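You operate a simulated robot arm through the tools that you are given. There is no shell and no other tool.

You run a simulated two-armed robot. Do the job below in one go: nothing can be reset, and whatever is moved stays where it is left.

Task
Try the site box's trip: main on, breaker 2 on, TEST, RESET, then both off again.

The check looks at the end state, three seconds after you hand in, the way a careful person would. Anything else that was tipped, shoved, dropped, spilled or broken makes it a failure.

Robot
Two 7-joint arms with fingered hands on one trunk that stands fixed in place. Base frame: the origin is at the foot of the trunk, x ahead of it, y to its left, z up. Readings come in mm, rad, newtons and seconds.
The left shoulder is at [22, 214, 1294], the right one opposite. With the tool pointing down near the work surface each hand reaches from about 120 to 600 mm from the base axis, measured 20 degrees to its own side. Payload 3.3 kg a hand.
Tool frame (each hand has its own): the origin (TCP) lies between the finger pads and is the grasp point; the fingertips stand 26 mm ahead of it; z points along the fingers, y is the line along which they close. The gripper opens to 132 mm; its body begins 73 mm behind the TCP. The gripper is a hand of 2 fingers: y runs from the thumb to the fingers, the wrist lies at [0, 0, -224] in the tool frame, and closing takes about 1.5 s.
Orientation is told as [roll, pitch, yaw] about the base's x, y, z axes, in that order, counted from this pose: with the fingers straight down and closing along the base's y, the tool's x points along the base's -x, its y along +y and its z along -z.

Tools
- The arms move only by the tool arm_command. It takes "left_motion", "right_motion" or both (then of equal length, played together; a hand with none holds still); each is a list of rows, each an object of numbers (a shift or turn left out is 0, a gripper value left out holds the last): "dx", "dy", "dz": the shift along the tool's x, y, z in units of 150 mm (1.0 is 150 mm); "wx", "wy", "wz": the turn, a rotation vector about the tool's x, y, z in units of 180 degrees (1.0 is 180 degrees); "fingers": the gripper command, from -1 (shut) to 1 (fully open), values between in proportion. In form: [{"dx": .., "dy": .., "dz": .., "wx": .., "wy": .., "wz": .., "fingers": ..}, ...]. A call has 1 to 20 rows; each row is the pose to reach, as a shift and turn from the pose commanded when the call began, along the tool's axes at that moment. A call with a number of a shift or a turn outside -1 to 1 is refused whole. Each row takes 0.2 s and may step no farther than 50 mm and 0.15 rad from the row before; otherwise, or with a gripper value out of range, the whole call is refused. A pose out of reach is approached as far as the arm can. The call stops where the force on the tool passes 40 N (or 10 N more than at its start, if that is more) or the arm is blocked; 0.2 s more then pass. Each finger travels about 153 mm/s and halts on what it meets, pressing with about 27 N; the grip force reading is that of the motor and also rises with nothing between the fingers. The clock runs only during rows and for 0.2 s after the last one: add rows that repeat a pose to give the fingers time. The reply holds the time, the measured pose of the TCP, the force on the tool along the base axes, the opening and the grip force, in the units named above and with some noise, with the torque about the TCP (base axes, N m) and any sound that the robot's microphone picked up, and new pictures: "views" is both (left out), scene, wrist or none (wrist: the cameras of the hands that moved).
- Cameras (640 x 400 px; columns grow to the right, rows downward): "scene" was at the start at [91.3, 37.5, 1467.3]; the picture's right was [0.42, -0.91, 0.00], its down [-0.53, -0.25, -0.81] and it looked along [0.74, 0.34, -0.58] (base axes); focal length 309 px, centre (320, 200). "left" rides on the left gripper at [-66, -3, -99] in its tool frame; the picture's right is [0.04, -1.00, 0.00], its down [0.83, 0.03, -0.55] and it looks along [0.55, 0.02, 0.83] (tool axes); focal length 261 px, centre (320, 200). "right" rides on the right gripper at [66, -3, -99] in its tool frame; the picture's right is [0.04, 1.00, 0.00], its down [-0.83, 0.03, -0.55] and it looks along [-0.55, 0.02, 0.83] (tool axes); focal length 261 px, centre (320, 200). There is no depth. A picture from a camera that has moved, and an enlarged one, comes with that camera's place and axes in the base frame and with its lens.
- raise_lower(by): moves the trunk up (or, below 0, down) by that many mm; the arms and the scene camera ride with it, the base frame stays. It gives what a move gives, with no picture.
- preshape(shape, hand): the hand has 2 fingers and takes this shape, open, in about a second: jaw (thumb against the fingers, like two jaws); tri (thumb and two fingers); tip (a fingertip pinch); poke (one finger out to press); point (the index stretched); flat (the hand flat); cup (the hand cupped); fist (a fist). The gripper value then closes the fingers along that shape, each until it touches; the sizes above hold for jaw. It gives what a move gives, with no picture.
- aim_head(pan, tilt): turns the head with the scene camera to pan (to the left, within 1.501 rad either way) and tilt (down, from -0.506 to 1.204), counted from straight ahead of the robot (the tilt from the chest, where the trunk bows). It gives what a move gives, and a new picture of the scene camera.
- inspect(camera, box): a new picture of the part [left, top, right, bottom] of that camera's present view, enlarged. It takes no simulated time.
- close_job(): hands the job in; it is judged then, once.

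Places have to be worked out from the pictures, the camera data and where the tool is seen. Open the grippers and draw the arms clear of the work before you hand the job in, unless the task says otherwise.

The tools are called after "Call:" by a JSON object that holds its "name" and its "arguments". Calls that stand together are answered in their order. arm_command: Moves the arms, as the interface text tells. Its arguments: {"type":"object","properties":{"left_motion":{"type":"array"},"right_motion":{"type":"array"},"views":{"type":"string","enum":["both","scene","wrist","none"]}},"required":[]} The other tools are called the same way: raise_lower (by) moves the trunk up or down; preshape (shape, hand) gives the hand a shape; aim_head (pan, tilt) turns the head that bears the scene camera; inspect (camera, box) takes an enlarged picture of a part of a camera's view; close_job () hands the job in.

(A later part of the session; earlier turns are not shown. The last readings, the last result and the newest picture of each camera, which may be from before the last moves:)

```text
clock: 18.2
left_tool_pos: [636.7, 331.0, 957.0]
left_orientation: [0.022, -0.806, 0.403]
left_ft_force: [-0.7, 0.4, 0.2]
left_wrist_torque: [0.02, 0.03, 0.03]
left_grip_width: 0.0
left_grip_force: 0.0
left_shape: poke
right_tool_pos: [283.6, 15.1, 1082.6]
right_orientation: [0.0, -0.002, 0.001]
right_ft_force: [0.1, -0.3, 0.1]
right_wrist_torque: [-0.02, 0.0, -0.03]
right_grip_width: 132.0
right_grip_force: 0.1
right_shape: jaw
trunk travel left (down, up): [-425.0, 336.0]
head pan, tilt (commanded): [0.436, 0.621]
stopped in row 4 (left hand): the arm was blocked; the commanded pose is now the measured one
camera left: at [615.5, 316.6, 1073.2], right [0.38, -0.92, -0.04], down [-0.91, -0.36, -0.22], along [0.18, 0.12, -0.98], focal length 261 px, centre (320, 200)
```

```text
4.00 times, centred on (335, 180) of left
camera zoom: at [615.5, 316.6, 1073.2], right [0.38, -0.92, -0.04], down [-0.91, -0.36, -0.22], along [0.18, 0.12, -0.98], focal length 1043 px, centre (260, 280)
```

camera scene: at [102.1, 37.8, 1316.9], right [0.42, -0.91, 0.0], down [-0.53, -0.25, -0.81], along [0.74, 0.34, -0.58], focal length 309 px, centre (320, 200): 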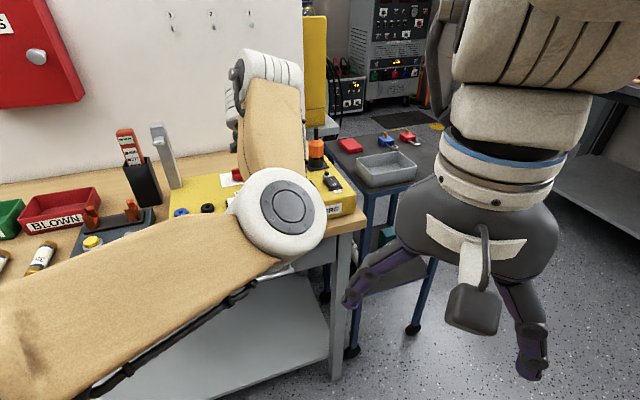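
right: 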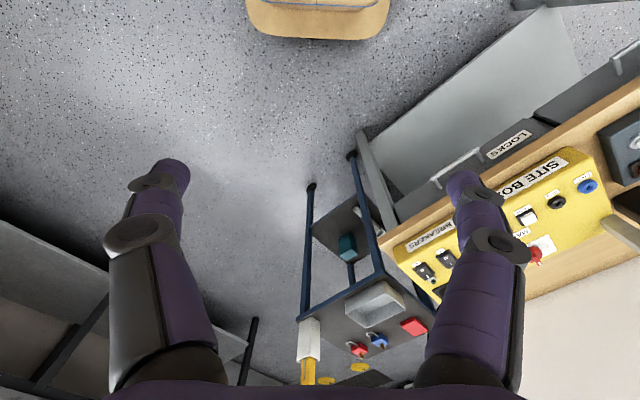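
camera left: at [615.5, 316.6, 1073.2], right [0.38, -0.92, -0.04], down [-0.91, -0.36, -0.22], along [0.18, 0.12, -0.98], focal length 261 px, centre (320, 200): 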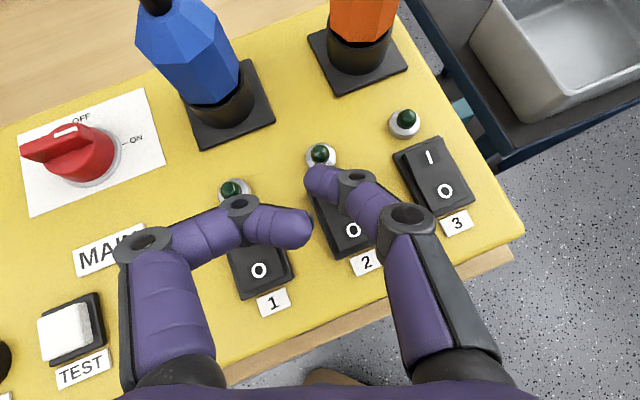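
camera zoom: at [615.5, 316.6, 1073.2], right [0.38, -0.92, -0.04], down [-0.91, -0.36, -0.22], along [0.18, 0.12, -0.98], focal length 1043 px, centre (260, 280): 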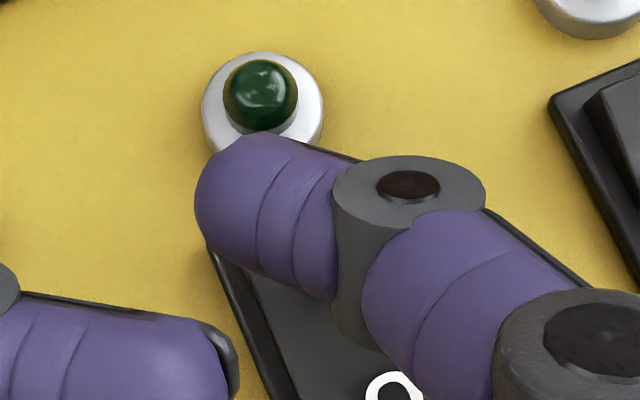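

The arm reports being blocked with no force at the fingertip, so something else limits it. I look at the scene to see what the elbow or forearm is doing.

Call:
{"name": "aim_head", "arguments": {"pan": 0.436, "tilt": 0.75}}

Call:
{"name": "inspect", "arguments": {"camera": "right", "box": [0, 0, 640, 400]}}

```text
clock: 18.9
left_tool_pos: [636.9, 328.8, 957.3]
left_orientation: [0.019, -0.803, 0.403]
left_ft_force: [-0.3, 0.3, -1.1]
left_wrist_torque: [-0.02, 0.04, 0.04]
left_grip_width: 0.0
left_grip_force: 0.0
left_shape: poke
right_tool_pos: [282.7, 14.6, 1083.6]
right_orientation: [0.001, -0.002, 0.001]
right_ft_force: [-0.5, 0.0, -0.4]
right_wrist_torque: [0.01, -0.03, 0.02]
right_grip_width: 131.7
right_grip_force: 0.0
right_shape: jaw
trunk travel left (down, up): [-425.0, 336.0]
head pan, tilt (commanded): [0.436, 0.75]
camera scene: at [97.9, 35.4, 1305.9], right [0.42, -0.91, 0.0], down [-0.62, -0.29, -0.73], along [0.66, 0.31, -0.68], focal length 309 px, centre (320, 200)
```

scene: 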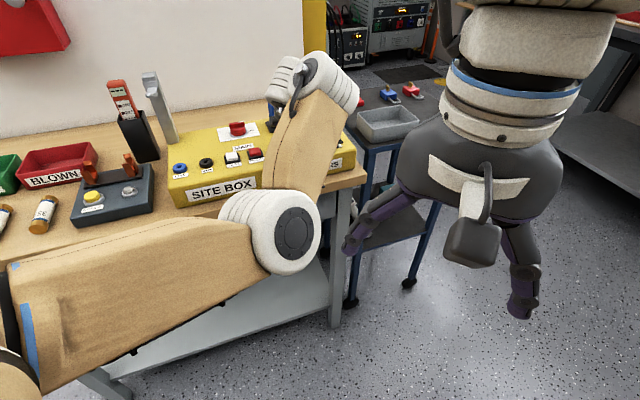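

```text
1.00 times, centred on (320, 200) of right (not enlarged: the box is as wide or as high as the picture)
camera zoom: at [216.3, 11.6, 1181.8], right [-0.04, 1.0, 0.0], down [0.83, 0.03, 0.55], along [0.55, 0.02, -0.83], focal length 261 px, centre (320, 200)
```

zoom: 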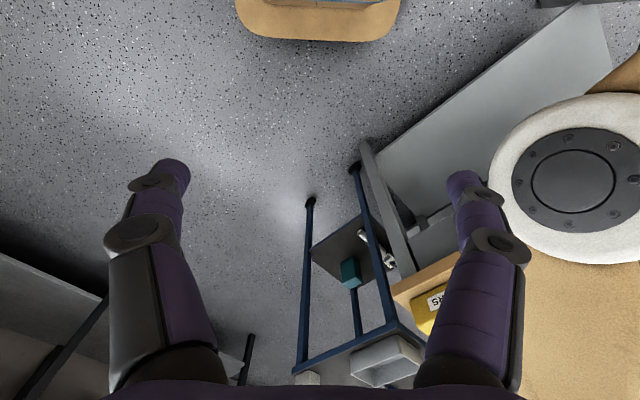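

The left elbow (about (276, 150, 1060)) is close to the right hand's fingers, which may be what blocks it. I move the right hand 150 mm to the right, away from the elbow.

Call:
{"name": "arm_command", "arguments": {"right_motion": [{"dy": -0.2}, {"dy": -0.45}, {"dy": -0.7}, {"dy": -1.0}, {"dy": -1.0}], "views": "scene"}}

```text
clock: 20.1
left_tool_pos: [637.5, 330.5, 955.9]
left_orientation: [0.022, -0.803, 0.403]
left_ft_force: [0.2, 1.0, 0.4]
left_wrist_torque: [-0.01, -0.02, -0.01]
left_grip_width: 0.0
left_grip_force: 0.0
left_shape: poke
right_tool_pos: [283.5, -136.1, 1082.7]
right_orientation: [0.001, 0.002, 0.0]
right_ft_force: [-0.3, 0.3, -0.8]
right_wrist_torque: [0.01, 0.0, -0.03]
right_grip_width: 131.6
right_grip_force: 0.1
right_shape: jaw
trunk travel left (down, up): [-425.0, 336.0]
head pan, tilt (commanded): [0.436, 0.75]
camera scene: at [98.0, 36.0, 1305.9], right [0.42, -0.91, 0.0], down [-0.62, -0.29, -0.73], along [0.66, 0.31, -0.68], focal length 309 px, centre (320, 200)
```

scene: 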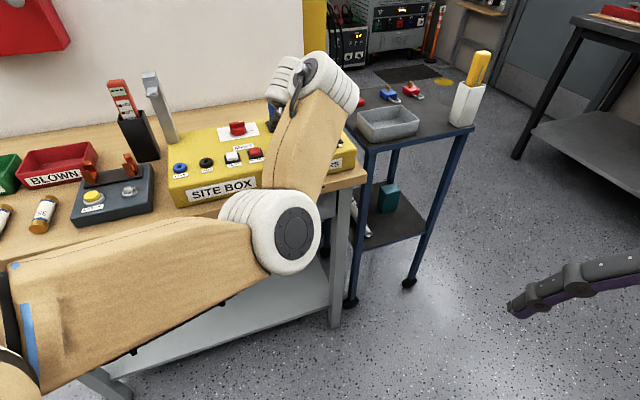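

The right hand is clear and the tip hasn't moved. I retry the small shift of about 8 mm towards -y with the left hand.

Call:
{"name": "arm_command", "arguments": {"left_motion": [{"dx": 0.0055, "dy": -0.025, "dz": -0.0058}, {"dx": 0.0111, "dy": -0.0497, "dz": -0.0116}, {"dx": 0.0111, "dy": -0.0497, "dz": -0.0116}], "views": "wrist"}}

Call:
{"name": "inspect", "arguments": {"camera": "left", "box": [255, 130, 415, 230]}}

```text
clock: 20.9
left_tool_pos: [636.3, 334.1, 955.8]
left_orientation: [0.033, -0.805, 0.411]
left_ft_force: [0.7, 0.4, -0.8]
left_wrist_torque: [0.02, 0.0, 0.01]
left_grip_width: 0.0
left_grip_force: 0.1
left_shape: poke
right_tool_pos: [282.2, -136.7, 1082.8]
right_orientation: [0.001, 0.0, 0.002]
right_ft_force: [0.1, -0.1, -0.7]
right_wrist_torque: [0.0, 0.02, 0.01]
right_grip_width: 131.8
right_grip_force: 0.1
right_shape: jaw
trunk travel left (down, up): [-425.0, 336.0]
head pan, tilt (commanded): [0.436, 0.75]
camera left: at [615.6, 318.8, 1070.9], right [0.4, -0.92, -0.05], down [-0.9, -0.38, -0.22], along [0.18, 0.13, -0.97], focal length 261 px, centre (320, 200)
```

left: 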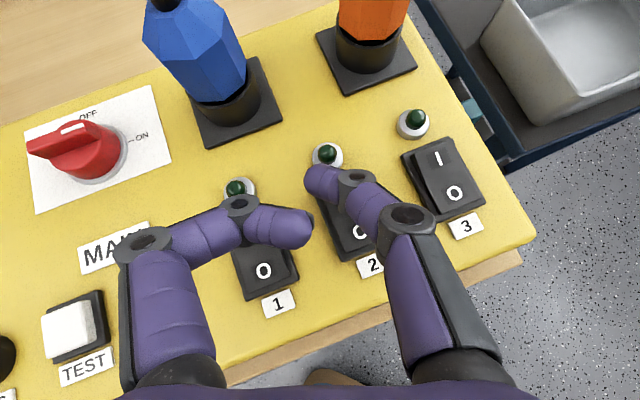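

```text
4.00 times, centred on (335, 180) of left
camera zoom: at [615.6, 318.8, 1070.9], right [0.4, -0.92, -0.05], down [-0.9, -0.38, -0.22], along [0.18, 0.13, -0.97], focal length 1043 px, centre (260, 280)
```

zoom: 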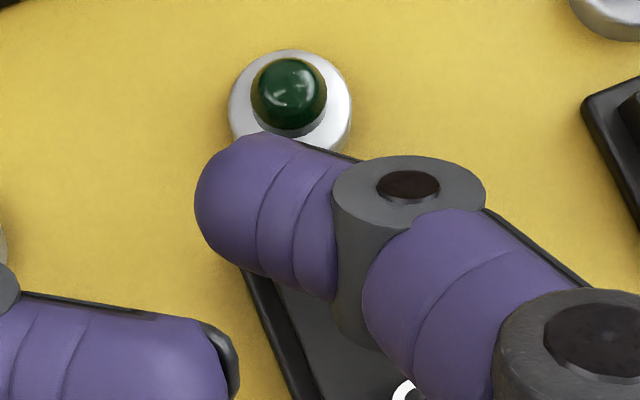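

The tool drifts the wrong way, so this is a joint limit (the wrist is bent far with the elbow low) rather than a contact. Raising the trunk 80 mm lifts the hand straight off the box and gives the arm a better posture for coming down onto the breaker.

Call:
{"name": "raise_lower", "arguments": {"by": 80}}

```text
clock: 22.1
left_tool_pos: [636.9, 342.2, 1038.3]
left_orientation: [0.035, -0.807, 0.423]
left_ft_force: [-0.5, -0.6, -0.9]
left_wrist_torque: [-0.03, -0.03, 0.0]
left_grip_width: 0.0
left_grip_force: 0.1
left_shape: poke
right_tool_pos: [282.8, -136.2, 1161.9]
right_orientation: [0.0, -0.001, 0.002]
right_ft_force: [-0.2, -0.1, 0.6]
right_wrist_torque: [-0.02, -0.02, 0.02]
right_grip_width: 131.7
right_grip_force: 0.0
right_shape: jaw
trunk travel left (down, up): [-505.0, 256.0]
head pan, tilt (commanded): [0.436, 0.75]
```

The hand rose but has drifted about 8 mm towards +y. I command it back over the breaker at a hover height with cleaned-up orientation, to see whether the new trunk height lets it get there.

Call:
{"name": "arm_command", "arguments": {"left_motion": [{"dx": 0.06, "dy": -0.006, "dz": 0.056, "wy": 0.003, "wz": -0.003}, {"dx": 0.12, "dy": -0.012, "dz": 0.112, "wy": 0.0067, "wz": -0.0074}, {"dx": 0.179, "dy": -0.017, "dz": 0.169, "wy": 0.0067, "wz": -0.0074}, {"dx": 0.179, "dy": -0.017, "dz": 0.169, "wy": 0.0067, "wz": -0.0074}], "views": "both"}}

```text
clock: 23.3
left_tool_pos: [639.0, 349.6, 1007.6]
left_orientation: [0.011, -0.802, 0.467]
left_ft_force: [-0.1, 0.3, -0.1]
left_wrist_torque: [-0.01, -0.03, 0.01]
left_grip_width: 0.0
left_grip_force: 0.2
left_shape: poke
right_tool_pos: [282.9, -135.9, 1163.6]
right_orientation: [0.0, 0.0, 0.001]
right_ft_force: [0.8, 0.6, -0.2]
right_wrist_torque: [-0.07, 0.01, 0.01]
right_grip_width: 132.1
right_grip_force: 0.1
right_shape: jaw
trunk travel left (down, up): [-505.0, 256.0]
head pan, tilt (commanded): [0.436, 0.75]
stopped in row 4 (left hand): the arm was blocked; the commanded pose is now the measured one
camera scene: at [90.6, 35.7, 1386.2], right [0.42, -0.91, 0.0], down [-0.62, -0.29, -0.73], along [0.66, 0.31, -0.68], focal length 309 px, centre (320, 200)
camera left: at [617.9, 334.8, 1123.7], right [0.43, -0.9, -0.04], down [-0.88, -0.41, -0.21], along [0.18, 0.12, -0.98], focal length 261 px, centre (320, 200)
```

scene: 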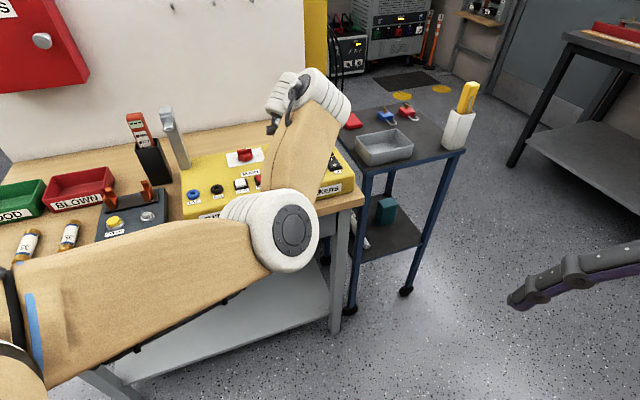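
left: 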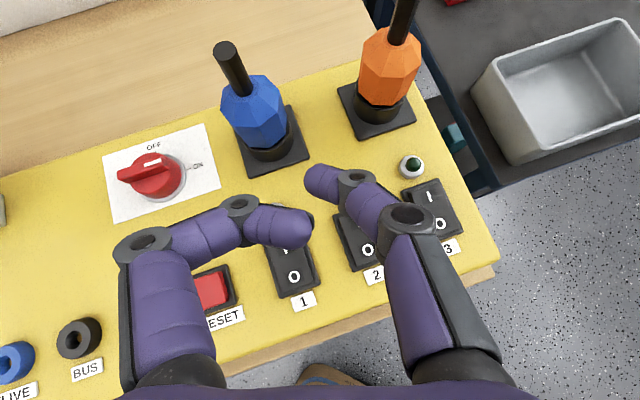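

The arm is still blocked and its elbow has swung low and inward, which seems to be the limit. I back the hand up and away from the box, about 120 mm back and 90 mm up, so that the elbow can unfold into a better posture.

Call:
{"name": "arm_command", "arguments": {"left_motion": [{"dx": 0.02, "dy": 0.06, "dz": -0.2}, {"dx": 0.04, "dy": 0.13, "dz": -0.4}, {"dx": 0.06, "dy": 0.2, "dz": -0.62}, {"dx": 0.075, "dy": 0.25, "dz": -0.8}, {"dx": 0.086, "dy": 0.3, "dz": -0.952}, {"dx": 0.086, "dy": 0.3, "dz": -0.952}], "views": "scene"}}

```text
clock: 24.7
left_tool_pos: [586.3, 387.7, 1055.0]
left_orientation: [0.031, -0.805, 0.479]
left_ft_force: [0.8, -0.7, -0.2]
left_wrist_torque: [-0.02, 0.05, -0.02]
left_grip_width: 0.2
left_grip_force: 0.1
left_shape: poke
left hand out of reach, approached as far as the arm can: row 2, 3, 4, 5, 6
right_tool_pos: [282.0, -136.3, 1163.1]
right_orientation: [-0.001, 0.0, 0.002]
right_ft_force: [-0.3, 0.2, 0.3]
right_wrist_torque: [-0.01, -0.04, -0.01]
right_grip_width: 131.7
right_grip_force: 0.0
right_shape: jaw
trunk travel left (down, up): [-505.0, 256.0]
head pan, tilt (commanded): [0.436, 0.75]
camera scene: at [90.5, 35.0, 1386.2], right [0.42, -0.91, 0.0], down [-0.62, -0.29, -0.73], along [0.66, 0.31, -0.68], focal length 309 px, centre (320, 200)
```

scene: 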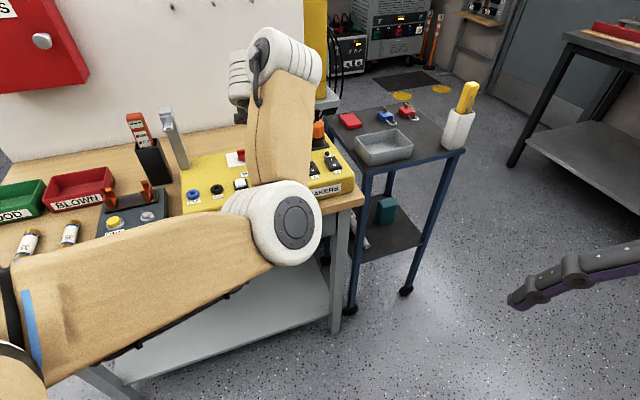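

Even a closer pose is called out of reach, so the limit is the hand's yaw relative to the arm. I turn the hand about 26° clockwise (yaw towards 0) where it is, well above the box, to free the wrist.

Call:
{"name": "arm_command", "arguments": {"left_motion": [{"wx": 0.0258, "wz": 0.0249}, {"wx": 0.0515, "wz": 0.0498}, {"wx": 0.0773, "wz": 0.0747}, {"wx": 0.103, "wz": 0.0996}, {"wx": 0.103, "wz": 0.0996}], "views": "both"}}

```text
clock: 25.9
left_tool_pos: [589.8, 371.0, 1052.2]
left_orientation: [0.01, -0.796, 0.021]
left_ft_force: [0.2, 0.4, 0.4]
left_wrist_torque: [-0.06, -0.02, -0.02]
left_grip_width: 0.0
left_grip_force: 0.0
left_shape: poke
right_tool_pos: [281.9, -136.6, 1163.4]
right_orientation: [-0.002, 0.0, 0.0]
right_ft_force: [-0.3, -0.2, 0.7]
right_wrist_torque: [-0.01, 0.06, 0.02]
right_grip_width: 132.0
right_grip_force: 0.0
right_shape: jaw
trunk travel left (down, up): [-505.0, 256.0]
head pan, tilt (commanded): [0.436, 0.75]
camera scene: at [90.6, 35.3, 1386.2], right [0.42, -0.91, 0.0], down [-0.62, -0.29, -0.73], along [0.66, 0.31, -0.68], focal length 309 px, centre (320, 200)
camera left: at [564.8, 367.1, 1168.2], right [0.0, -1.0, -0.03], down [-0.98, 0.01, -0.21], along [0.21, 0.03, -0.98], focal length 261 px, centre (320, 200)
```

scene: 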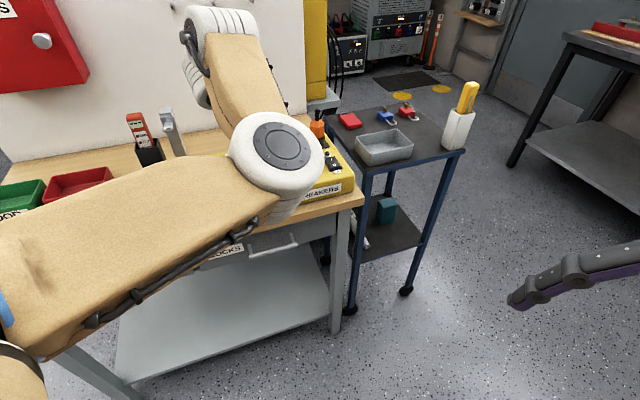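
left: 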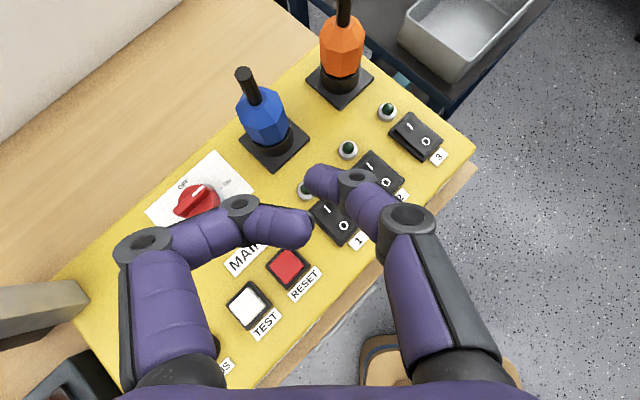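

The hand now obeys again at yaw ≈ 0 with the elbow higher. I bring the tip over breaker 2's "I" end at hover height with about 15° yaw and 10° roll, which keeps the finger steep and the arm in comfortable reach.

Call:
{"name": "arm_command", "arguments": {"left_motion": [{"dx": 0.027, "dy": -0.075, "dz": 0.133, "wx": 0.001, "wy": -0.0003, "wz": -0.0134}, {"dx": 0.053, "dy": -0.151, "dz": 0.265, "wx": 0.002, "wy": -0.0006, "wz": -0.0268}, {"dx": 0.08, "dy": -0.226, "dz": 0.398, "wx": 0.003, "wy": -0.001, "wz": -0.04}, {"dx": 0.1067, "dy": -0.302, "dz": 0.531, "wx": 0.0041, "wy": -0.0013, "wz": -0.0535}, {"dx": 0.1067, "dy": -0.302, "dz": 0.531, "wx": 0.0041, "wy": -0.0013, "wz": -0.0535}], "views": "both"}}

Call:
{"name": "inspect", "arguments": {"camera": "left", "box": [255, 120, 415, 220]}}

```text
clock: 27.1
left_tool_pos: [638.9, 340.7, 993.5]
left_orientation: [-0.167, -0.801, 0.274]
left_ft_force: [0.3, 0.5, -0.4]
left_wrist_torque: [0.02, 0.02, 0.0]
left_grip_width: 0.0
left_grip_force: 0.0
left_shape: poke
right_tool_pos: [283.6, -136.4, 1164.1]
right_orientation: [0.0, 0.001, 0.0]
right_ft_force: [0.2, 0.0, 0.6]
right_wrist_torque: [-0.02, 0.01, -0.01]
right_grip_width: 131.5
right_grip_force: 0.1
right_shape: jaw
trunk travel left (down, up): [-505.0, 256.0]
head pan, tilt (commanded): [0.436, 0.75]
camera scene: at [90.4, 35.3, 1386.3], right [0.42, -0.91, 0.0], down [-0.62, -0.29, -0.73], along [0.66, 0.31, -0.68], focal length 309 px, centre (320, 200)
camera left: at [611.0, 347.7, 1107.8], right [0.13, -0.99, 0.09], down [-0.96, -0.14, -0.22], along [0.23, -0.06, -0.97], focal length 261 px, centre (320, 200)
```

scene: 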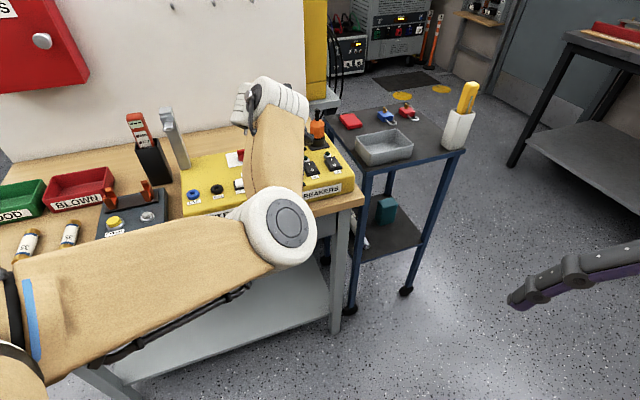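
left: 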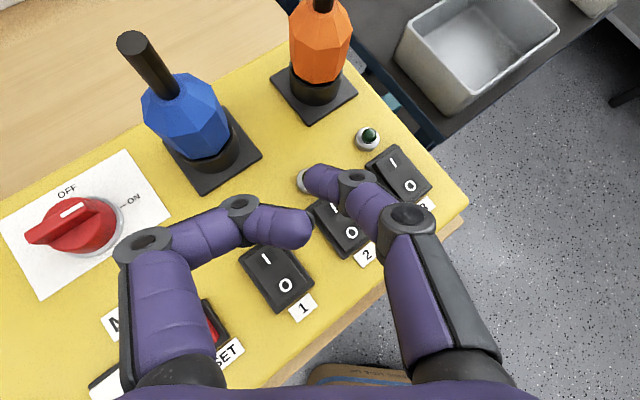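

```text
4.00 times, centred on (335, 170) of left
camera zoom: at [611.0, 347.7, 1107.8], right [0.13, -0.99, 0.09], down [-0.96, -0.14, -0.22], along [0.23, -0.06, -0.97], focal length 1043 px, centre (260, 320)
```

zoom: 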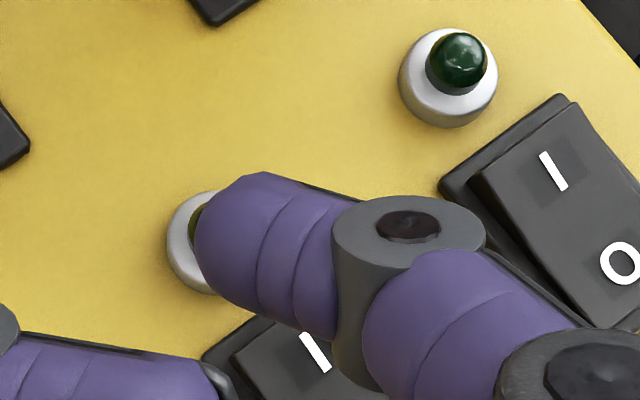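

The orientation is as wanted; the tip centre is about 14 mm off in +y. I correct this while descending to about 8 mm above the rocker.

Call:
{"name": "arm_command", "arguments": {"left_motion": [{"dx": 0.02, "dy": -0.04, "dz": 0.0}, {"dx": 0.07, "dy": -0.064, "dz": 0.04}, {"dx": 0.14, "dy": -0.0638, "dz": 0.095}, {"dx": 0.202, "dy": -0.0638, "dz": 0.149}, {"dx": 0.202, "dy": -0.0638, "dz": 0.149}], "views": "wrist"}}

Call:
{"name": "inspect", "arguments": {"camera": "left", "box": [255, 120, 415, 220]}}

```text
clock: 28.5
left_tool_pos: [634.2, 348.1, 960.4]
left_orientation: [-0.134, -0.81, 0.274]
left_ft_force: [0.4, 0.0, -0.1]
left_wrist_torque: [0.02, 0.0, -0.03]
left_grip_width: 0.2
left_grip_force: 0.1
left_shape: poke
right_tool_pos: [282.3, -136.0, 1162.6]
right_orientation: [0.0, 0.001, -0.001]
right_ft_force: [-0.1, 0.3, 0.4]
right_wrist_torque: [0.0, -0.01, 0.01]
right_grip_width: 131.8
right_grip_force: 0.1
right_shape: jaw
trunk travel left (down, up): [-505.0, 256.0]
head pan, tilt (commanded): [0.436, 0.75]
stopped in row 5 (left hand): the arm was blocked; the commanded pose is now the measured one
camera left: at [607.2, 352.3, 1076.0], right [0.15, -0.99, 0.06], down [-0.96, -0.16, -0.23], along [0.24, -0.03, -0.97], focal length 261 px, centre (320, 200)
```

left: 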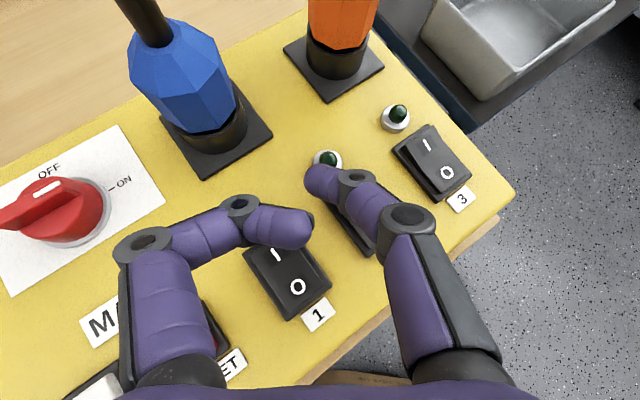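

```text
4.00 times, centred on (335, 170) of left
camera zoom: at [607.2, 352.3, 1076.0], right [0.15, -0.99, 0.06], down [-0.96, -0.16, -0.23], along [0.24, -0.03, -0.97], focal length 1043 px, centre (260, 320)
```

zoom: 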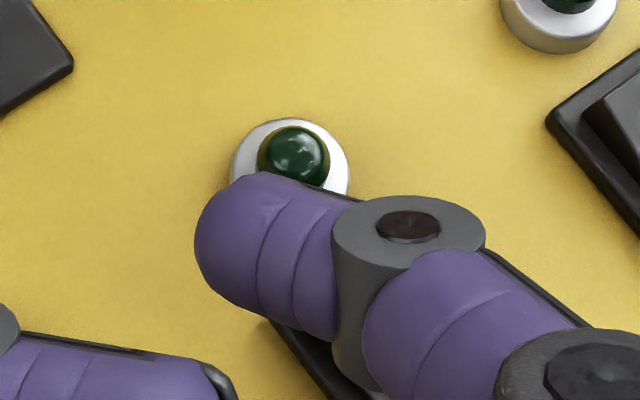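

Again the arm, not the finger, is blocked and drifts to +y. I look down with the head at the upper arm and chest to see what it runs against.

Call:
{"name": "aim_head", "arguments": {"pan": 0.9, "tilt": 1.1}}

```text
clock: 29.4
left_tool_pos: [635.0, 349.0, 960.6]
left_orientation: [-0.136, -0.809, 0.276]
left_ft_force: [-0.7, -0.9, -0.4]
left_wrist_torque: [0.01, 0.02, 0.01]
left_grip_width: 0.0
left_grip_force: 0.0
left_shape: poke
right_tool_pos: [282.9, -135.9, 1163.2]
right_orientation: [0.0, 0.0, -0.001]
right_ft_force: [-0.1, 0.1, -1.3]
right_wrist_torque: [0.04, 0.04, 0.0]
right_grip_width: 131.8
right_grip_force: 0.2
right_shape: jaw
trunk travel left (down, up): [-505.0, 256.0]
head pan, tilt (commanded): [0.901, 1.1]
camera scene: at [54.7, 49.8, 1360.5], right [0.78, -0.62, 0.0], down [-0.55, -0.7, -0.45], along [0.28, 0.36, -0.89], focal length 309 px, centre (320, 200)
```

scene: 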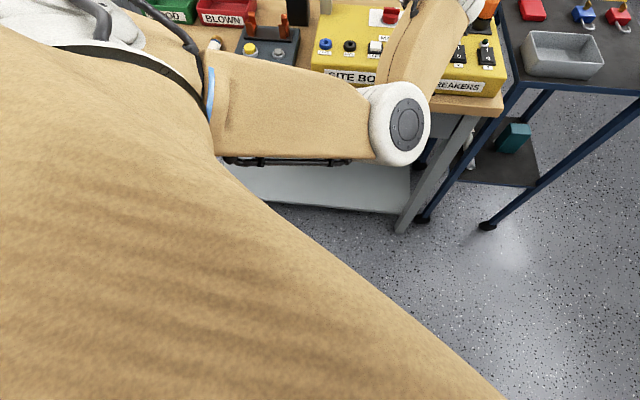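

The upper arm lies right against the chest, so the elbow cannot swing further inward. A straighter arm avoids that: I raise the trunk another 60 mm so that the arm reaches down and out to the breaker with the elbow nearer its line.

Call:
{"name": "raise_lower", "arguments": {"by": 60}}

```text
clock: 30.4
left_tool_pos: [635.1, 348.9, 1020.0]
left_orientation: [-0.134, -0.81, 0.273]
left_ft_force: [-0.5, 0.0, 0.5]
left_wrist_torque: [0.01, 0.02, 0.03]
left_grip_width: 0.0
left_grip_force: 0.0
left_shape: poke
right_tool_pos: [284.6, -135.4, 1221.6]
right_orientation: [0.002, 0.0, 0.002]
right_ft_force: [-0.3, -1.1, 0.1]
right_wrist_torque: [0.01, 0.0, 0.0]
right_grip_width: 131.9
right_grip_force: 0.1
right_shape: jaw
trunk travel left (down, up): [-565.0, 196.0]
head pan, tilt (commanded): [0.901, 1.1]
```

Now I command the tip back towards breaker 2's "I" end: about 22 mm to -y and 45 mm down, to a hover of roughly 25 mm above the rocker.

Call:
{"name": "arm_command", "arguments": {"left_motion": [{"dx": 0.06, "dy": -0.03, "dz": 0.05, "wx": 0.003, "wy": 0.002}, {"dx": 0.12, "dy": -0.06, "dz": 0.1, "wx": 0.006, "wy": 0.004}, {"dx": 0.18, "dy": -0.09, "dz": 0.15, "wx": 0.01, "wy": 0.006}, {"dx": 0.238, "dy": -0.118, "dz": 0.2027, "wx": 0.0127, "wy": 0.008}, {"dx": 0.238, "dy": -0.118, "dz": 0.2027, "wx": 0.0127, "wy": 0.008}], "views": "both"}}

```text
clock: 31.8
left_tool_pos: [636.6, 351.0, 977.3]
left_orientation: [-0.138, -0.793, 0.278]
left_ft_force: [0.3, -0.8, -0.1]
left_wrist_torque: [-0.01, 0.01, -0.03]
left_grip_width: 0.1
left_grip_force: 0.1
left_shape: poke
right_tool_pos: [282.1, -135.6, 1223.7]
right_orientation: [0.0, 0.0, 0.0]
right_ft_force: [0.0, -0.2, -0.1]
right_wrist_torque: [0.0, -0.02, -0.03]
right_grip_width: 131.8
right_grip_force: 0.2
right_shape: jaw
trunk travel left (down, up): [-565.0, 196.0]
head pan, tilt (commanded): [0.901, 1.1]
stopped in row 5 (left hand): the arm was blocked; the commanded pose is now the measured one
camera scene: at [51.5, 50.1, 1420.6], right [0.78, -0.62, 0.0], down [-0.55, -0.7, -0.45], along [0.28, 0.36, -0.89], focal length 309 px, centre (320, 200)
camera left: at [609.8, 355.9, 1093.8], right [0.15, -0.99, 0.07], down [-0.96, -0.16, -0.21], along [0.22, -0.03, -0.97], focal length 261 px, centre (320, 200)
```

scene: 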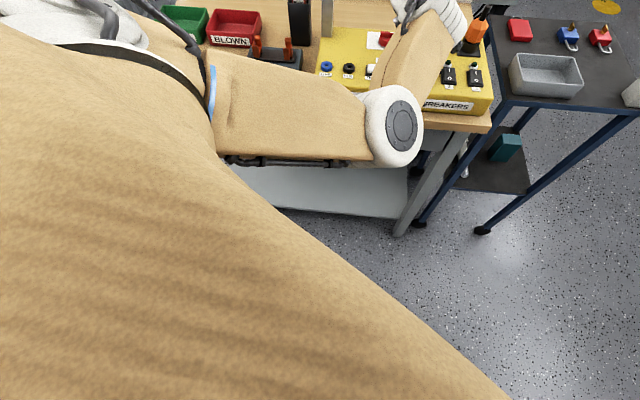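
left: 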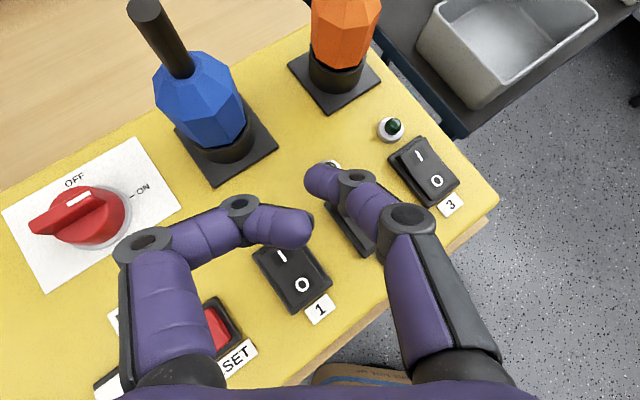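

The elbow is still bent against the chest, but the arm evidently has slack: a steeper tool pushes the wrist outward and straightens it. I reduce the tilt to about 34° first, then shift the tip 23 mm towards the breaker.

Call:
{"name": "arm_command", "arguments": {"left_motion": [{"wy": 0.032, "wx": 0.006}, {"wy": 0.0637, "wx": 0.0127}, {"wy": 0.0637, "wx": 0.0127}, {"dx": 0.015, "dy": -0.05, "dz": 0.01, "wy": 0.0637, "wx": 0.0127}, {"dx": 0.03, "dy": -0.1, "dz": 0.02, "wy": 0.0637, "wx": 0.0127}, {"dx": 0.0456, "dy": -0.153, "dz": 0.032, "wy": 0.0637, "wx": 0.0127}, {"dx": 0.0456, "dy": -0.153, "dz": 0.032, "wy": 0.0637, "wx": 0.0127}], "views": "both"}}

```text
clock: 33.4
left_tool_pos: [639.1, 323.8, 970.8]
left_orientation: [-0.159, -0.593, 0.234]
left_ft_force: [0.1, 0.7, 0.0]
left_wrist_torque: [-0.05, 0.0, -0.01]
left_grip_width: 0.0
left_grip_force: 0.1
left_shape: poke
right_tool_pos: [282.6, -135.6, 1223.2]
right_orientation: [0.0, 0.0, 0.001]
right_ft_force: [-0.7, 0.2, -0.4]
right_wrist_torque: [0.0, -0.02, 0.0]
right_grip_width: 131.9
right_grip_force: 0.1
right_shape: jaw
trunk travel left (down, up): [-565.0, 196.0]
head pan, tilt (commanded): [0.901, 1.1]
camera scene: at [51.4, 49.9, 1420.6], right [0.78, -0.62, 0.0], down [-0.55, -0.7, -0.45], along [0.28, 0.36, -0.89], focal length 309 px, centre (320, 200)
camera left: at [635.4, 335.9, 1089.2], right [0.11, -0.99, 0.11], down [-0.99, -0.11, -0.02], along [0.03, -0.11, -0.99], focal length 261 px, centre (320, 200)
```

scene: 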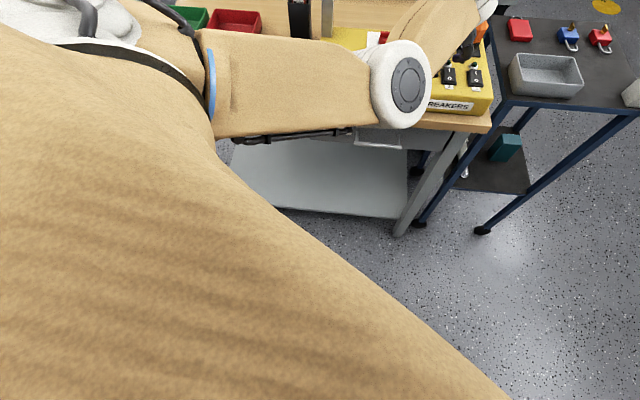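
left: 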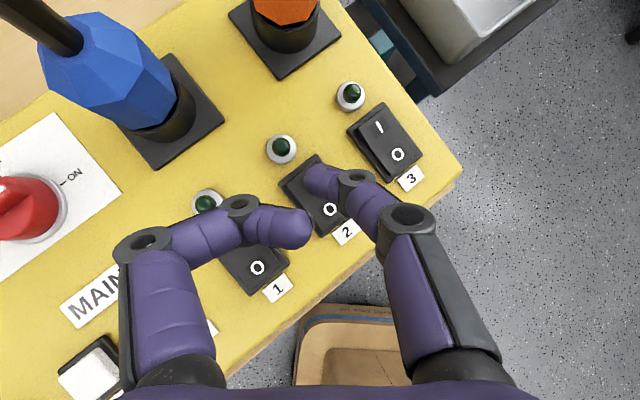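

That freed the arm: the tip is now within a few mm of breaker 2's "I" end with no block. I zoom in to check the exact alignment.

Call:
{"name": "inspect", "arguments": {"camera": "left", "box": [255, 120, 415, 220]}}

Call:
{"name": "inspect", "arguments": {"camera": "scene", "box": [400, 20, 520, 120]}}

```text
4.00 times, centred on (335, 170) of left
camera zoom: at [635.4, 335.9, 1089.2], right [0.11, -0.99, 0.11], down [-0.99, -0.11, -0.02], along [0.03, -0.11, -0.99], focal length 1043 px, centre (260, 320)
```

zoom: 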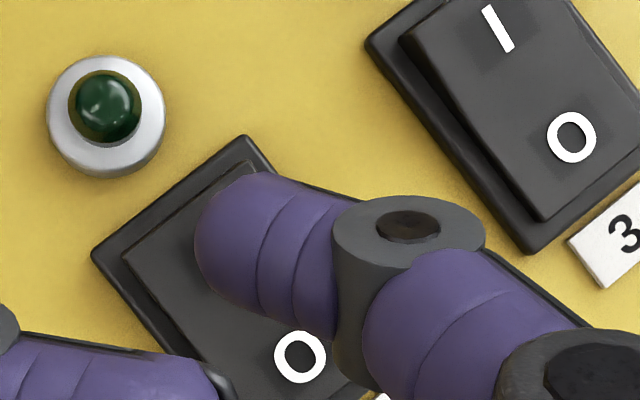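

```text
4.00 times, centred on (460, 70) of scene
camera zoom: at [51.4, 49.9, 1420.6], right [0.78, -0.62, 0.0], down [-0.55, -0.7, -0.45], along [0.28, 0.36, -0.89], focal length 1237 px, centre (-240, 720)
```

zoom: 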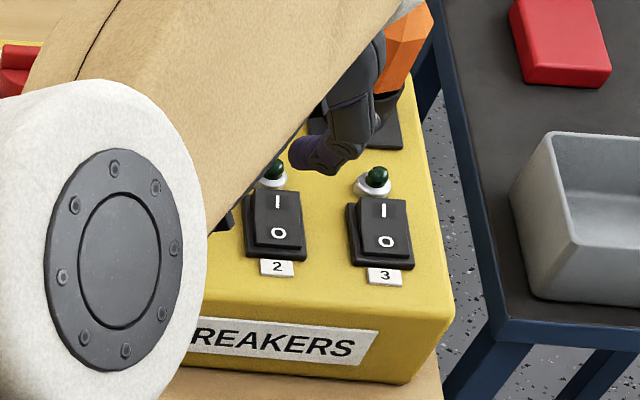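

The tip stands almost over the "I" mark; it needs about 2 mm in x and 5 mm in y. I make that correction and lower the tip to about 5 mm above the raised "I" end.

Call:
{"name": "arm_command", "arguments": {"left_motion": [{"dx": 0.011, "dy": 0.022, "dz": 0.028}, {"dx": 0.0225, "dy": 0.0442, "dz": 0.056}, {"dx": 0.0337, "dy": 0.0442, "dz": 0.084}, {"dx": 0.0337, "dy": 0.0442, "dz": 0.084}], "views": "wrist"}}

Call:
{"name": "inspect", "arguments": {"camera": "left", "box": [255, 120, 415, 220]}}

Call:
{"name": "inspect", "arguments": {"camera": "scene", "box": [420, 30, 500, 90]}}

```text
clock: 34.4
left_tool_pos: [641.2, 328.5, 958.1]
left_orientation: [-0.158, -0.594, 0.236]
left_ft_force: [0.3, -1.4, 0.4]
left_wrist_torque: [0.02, -0.01, -0.01]
left_grip_width: 0.1
left_grip_force: 0.1
left_shape: poke
right_tool_pos: [283.2, -136.0, 1223.1]
right_orientation: [0.0, 0.001, 0.001]
right_ft_force: [0.0, 0.6, -0.1]
right_wrist_torque: [0.02, -0.01, -0.02]
right_grip_width: 131.7
right_grip_force: 0.0
right_shape: jaw
trunk travel left (down, up): [-565.0, 196.0]
head pan, tilt (commanded): [0.901, 1.1]
camera left: at [637.3, 341.1, 1075.0], right [0.11, -0.99, 0.11], down [-0.99, -0.11, -0.02], along [0.03, -0.1, -0.99], focal length 261 px, centre (320, 200)
```

left: 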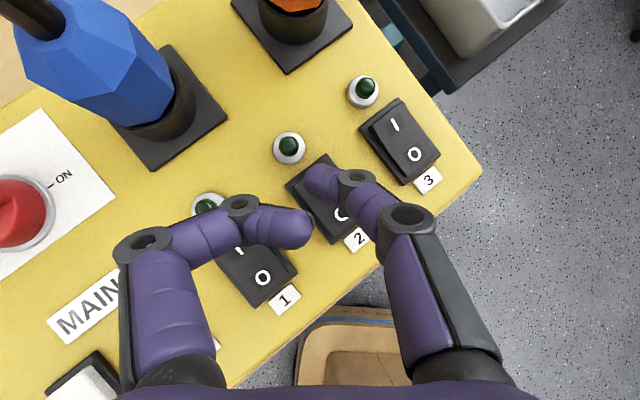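

```text
4.00 times, centred on (335, 170) of left
camera zoom: at [637.3, 341.1, 1075.0], right [0.11, -0.99, 0.11], down [-0.99, -0.11, -0.02], along [0.03, -0.1, -0.99], focal length 1043 px, centre (260, 320)
```

zoom: 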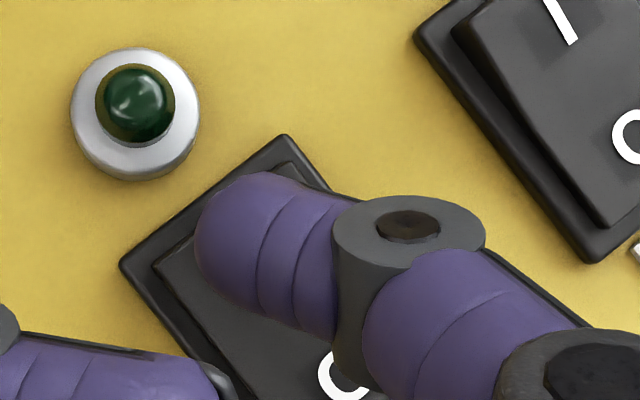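

```text
6.67 times, centred on (460, 60) of scene
camera zoom: at [51.4, 49.8, 1420.6], right [0.78, -0.62, 0.0], down [-0.55, -0.7, -0.45], along [0.28, 0.36, -0.89], focal length 2061 px, centre (-613, 1133)
```

zoom: 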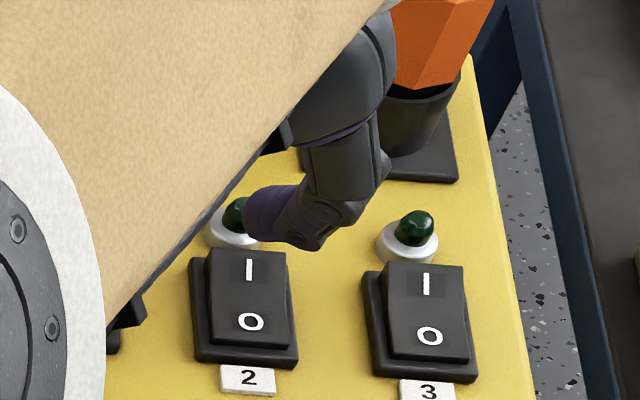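

The tip is centred over the "I" end, about 7 mm above it. I press down in small steps, 11 mm in all, watching the force.

Call:
{"name": "arm_command", "arguments": {"left_motion": [{"dx": 0.0149, "dy": 0.0035, "dz": 0.0218}, {"dx": 0.0261, "dy": 0.0061, "dz": 0.0382}, {"dx": 0.0335, "dy": 0.0079, "dz": 0.0491}, {"dx": 0.041, "dy": 0.0096, "dz": 0.06}], "views": "wrist"}}

Call:
{"name": "inspect", "arguments": {"camera": "scene", "box": [420, 30, 500, 90]}}

```text
clock: 35.4
left_tool_pos: [641.6, 328.5, 945.9]
left_orientation: [-0.156, -0.596, 0.237]
left_ft_force: [1.7, -0.4, 0.5]
left_wrist_torque: [0.0, 0.01, -0.02]
left_grip_width: 0.0
left_grip_force: 0.1
left_shape: poke
right_tool_pos: [281.4, -136.5, 1222.9]
right_orientation: [0.0, 0.001, 0.0]
right_ft_force: [0.3, -0.4, 0.2]
right_wrist_torque: [0.02, 0.03, -0.03]
right_grip_width: 131.7
right_grip_force: 0.0
right_shape: jaw
trunk travel left (down, up): [-565.0, 196.0]
head pan, tilt (commanded): [0.901, 1.1]
camera left: at [637.4, 341.2, 1064.8], right [0.11, -0.99, 0.11], down [-0.99, -0.11, -0.02], along [0.03, -0.1, -0.99], focal length 261 px, centre (320, 200)
```

left: 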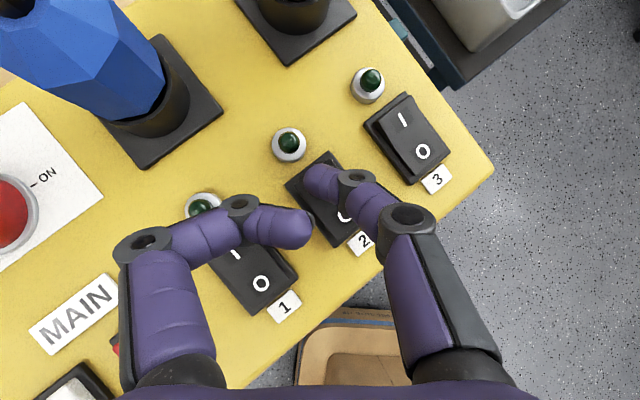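

```text
6.67 times, centred on (460, 60) of scene
camera zoom: at [51.3, 49.6, 1420.7], right [0.78, -0.62, 0.0], down [-0.55, -0.7, -0.45], along [0.28, 0.36, -0.89], focal length 2061 px, centre (-613, 1133)
```

zoom: 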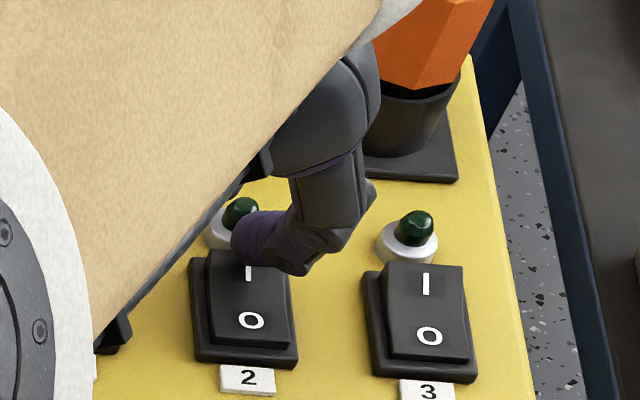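

No contact yet. I continue down in 2 mm steps, 6 mm more.

Call:
{"name": "arm_command", "arguments": {"left_motion": [{"dx": 0.0075, "dy": 0.0018, "dz": 0.0109}, {"dx": 0.0149, "dy": 0.0035, "dz": 0.0218}, {"dx": 0.0224, "dy": 0.0053, "dz": 0.0328}], "views": "none"}}

Call:
{"name": "inspect", "arguments": {"camera": "scene", "box": [420, 30, 500, 90]}}

Call:
{"name": "inspect", "arguments": {"camera": "left", "box": [255, 120, 415, 220]}}

```text
clock: 36.2
left_tool_pos: [642.8, 328.0, 943.9]
left_orientation: [-0.157, -0.599, 0.234]
left_ft_force: [0.4, 0.4, 14.4]
left_wrist_torque: [0.05, -0.19, 0.0]
left_grip_width: 0.0
left_grip_force: 0.0
left_shape: poke
right_tool_pos: [281.9, -136.1, 1224.0]
right_orientation: [0.0, 0.0, 0.001]
right_ft_force: [0.1, 0.2, -0.2]
right_wrist_torque: [0.01, 0.0, -0.02]
right_grip_width: 132.0
right_grip_force: 0.1
right_shape: jaw
trunk travel left (down, up): [-565.0, 196.0]
head pan, tilt (commanded): [0.901, 1.1]
```

```text
6.67 times, centred on (460, 60) of scene
camera zoom: at [49.9, 49.0, 1420.9], right [0.78, -0.62, 0.0], down [-0.55, -0.7, -0.46], along [0.28, 0.36, -0.89], focal length 2061 px, centre (-613, 1133)
```

zoom: 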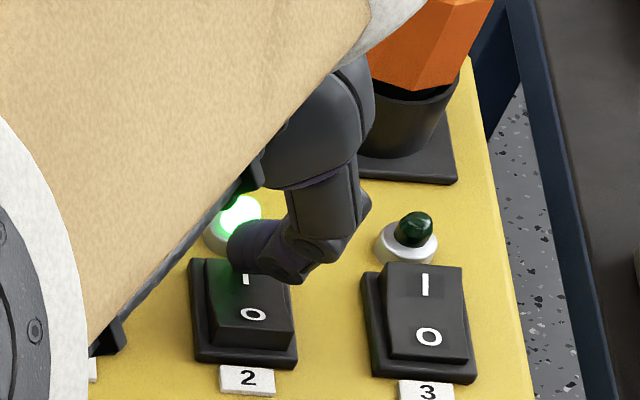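

```text
4.00 times, centred on (335, 170) of left
camera zoom: at [636.9, 340.7, 1061.5], right [0.11, -0.99, 0.11], down [-0.99, -0.11, -0.02], along [0.04, -0.1, -0.99], focal length 1043 px, centre (260, 320)
```

zoom: 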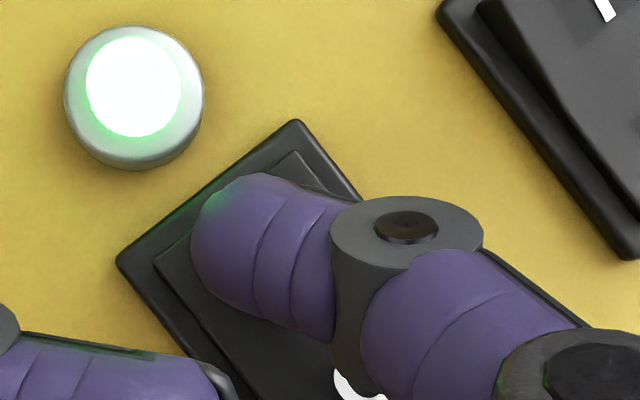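

Lamp 2 is lit: breaker 2 is on, with a press of about 14 N. I lift the finger straight off and begin the transit to the TEST button at safe height.

Call:
{"name": "arm_command", "arguments": {"left_motion": [{"dx": -0.082, "dy": -0.019, "dz": -0.12}, {"dx": -0.168, "dy": -0.039, "dz": -0.246}, {"dx": -0.074, "dy": 0.104, "dz": -0.333}, {"dx": 0.021, "dy": 0.246, "dz": -0.42}, {"dx": 0.115, "dy": 0.389, "dz": -0.508}, {"dx": 0.115, "dy": 0.389, "dz": -0.508}], "views": "both"}}

```text
clock: 37.6
left_tool_pos: [574.3, 383.3, 985.6]
left_orientation: [-0.156, -0.592, 0.236]
left_ft_force: [-0.4, 0.2, -0.1]
left_wrist_torque: [-0.03, 0.0, 0.05]
left_grip_width: 0.0
left_grip_force: 0.2
left_shape: poke
right_tool_pos: [282.0, -135.2, 1223.6]
right_orientation: [0.001, 0.0, 0.001]
right_ft_force: [0.0, -0.2, 0.8]
right_wrist_torque: [-0.01, -0.02, 0.04]
right_grip_width: 132.0
right_grip_force: 0.1
right_shape: jaw
trunk travel left (down, up): [-565.0, 196.0]
head pan, tilt (commanded): [0.901, 1.1]
camera scene: at [51.6, 49.2, 1420.6], right [0.78, -0.62, 0.0], down [-0.55, -0.7, -0.45], along [0.28, 0.36, -0.89], focal length 309 px, centre (320, 200)
camera left: at [570.6, 396.7, 1103.0], right [0.11, -0.99, 0.11], down [-0.99, -0.11, -0.02], along [0.03, -0.1, -0.99], focal length 261 px, centre (320, 200)
```

scene: 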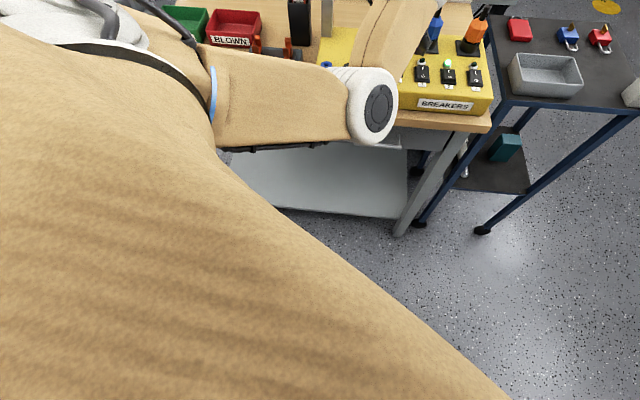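
left: 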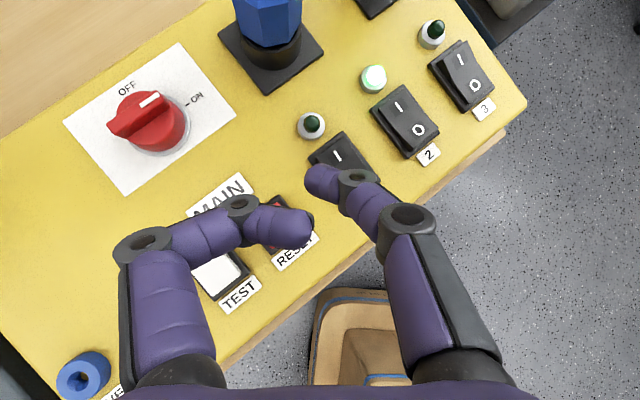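

The picture shows lamp 2 lit and MAIN at ON; TEST checks out near (519, 440). I move the tip to hover about 15 mm above the TEST cap.

Call:
{"name": "arm_command", "arguments": {"left_motion": [{"dx": 0.05, "dy": 0.116, "dz": -0.13}, {"dx": 0.15, "dy": 0.25, "dz": -0.18}, {"dx": 0.26, "dy": 0.38, "dz": -0.2}, {"dx": 0.377, "dy": 0.463, "dz": -0.131}, {"dx": 0.377, "dy": 0.463, "dz": -0.131}], "views": "wrist"}}

Call:
{"name": "inspect", "arguments": {"camera": "left", "box": [255, 120, 415, 220]}}

```text
clock: 38.8
left_tool_pos: [509.1, 443.2, 961.1]
left_orientation: [-0.159, -0.593, 0.235]
left_ft_force: [0.8, 0.3, 0.4]
left_wrist_torque: [0.01, 0.01, 0.02]
left_grip_width: 0.0
left_grip_force: 0.1
left_shape: poke
right_tool_pos: [281.0, -134.9, 1223.8]
right_orientation: [0.0, 0.001, 0.001]
right_ft_force: [0.2, 0.6, -0.2]
right_wrist_torque: [0.03, -0.02, -0.01]
right_grip_width: 131.7
right_grip_force: 0.1
right_shape: jaw
trunk travel left (down, up): [-565.0, 196.0]
head pan, tilt (commanded): [0.901, 1.1]
camera left: at [504.5, 454.9, 1078.7], right [0.11, -0.99, 0.11], down [-0.99, -0.11, -0.02], along [0.03, -0.1, -0.99], focal length 261 px, centre (320, 200)
```

left: 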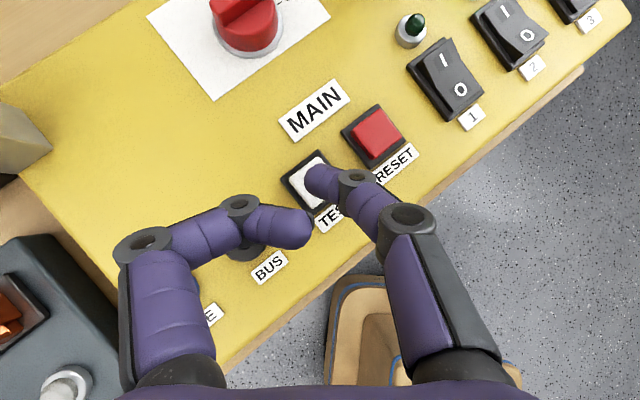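

```text
4.00 times, centred on (335, 170) of left
camera zoom: at [504.5, 454.9, 1078.7], right [0.11, -0.99, 0.11], down [-0.99, -0.11, -0.02], along [0.03, -0.1, -0.99], focal length 1043 px, centre (260, 320)
```

zoom: 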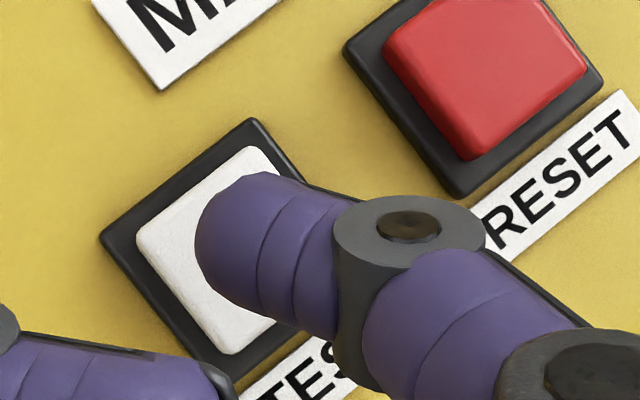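

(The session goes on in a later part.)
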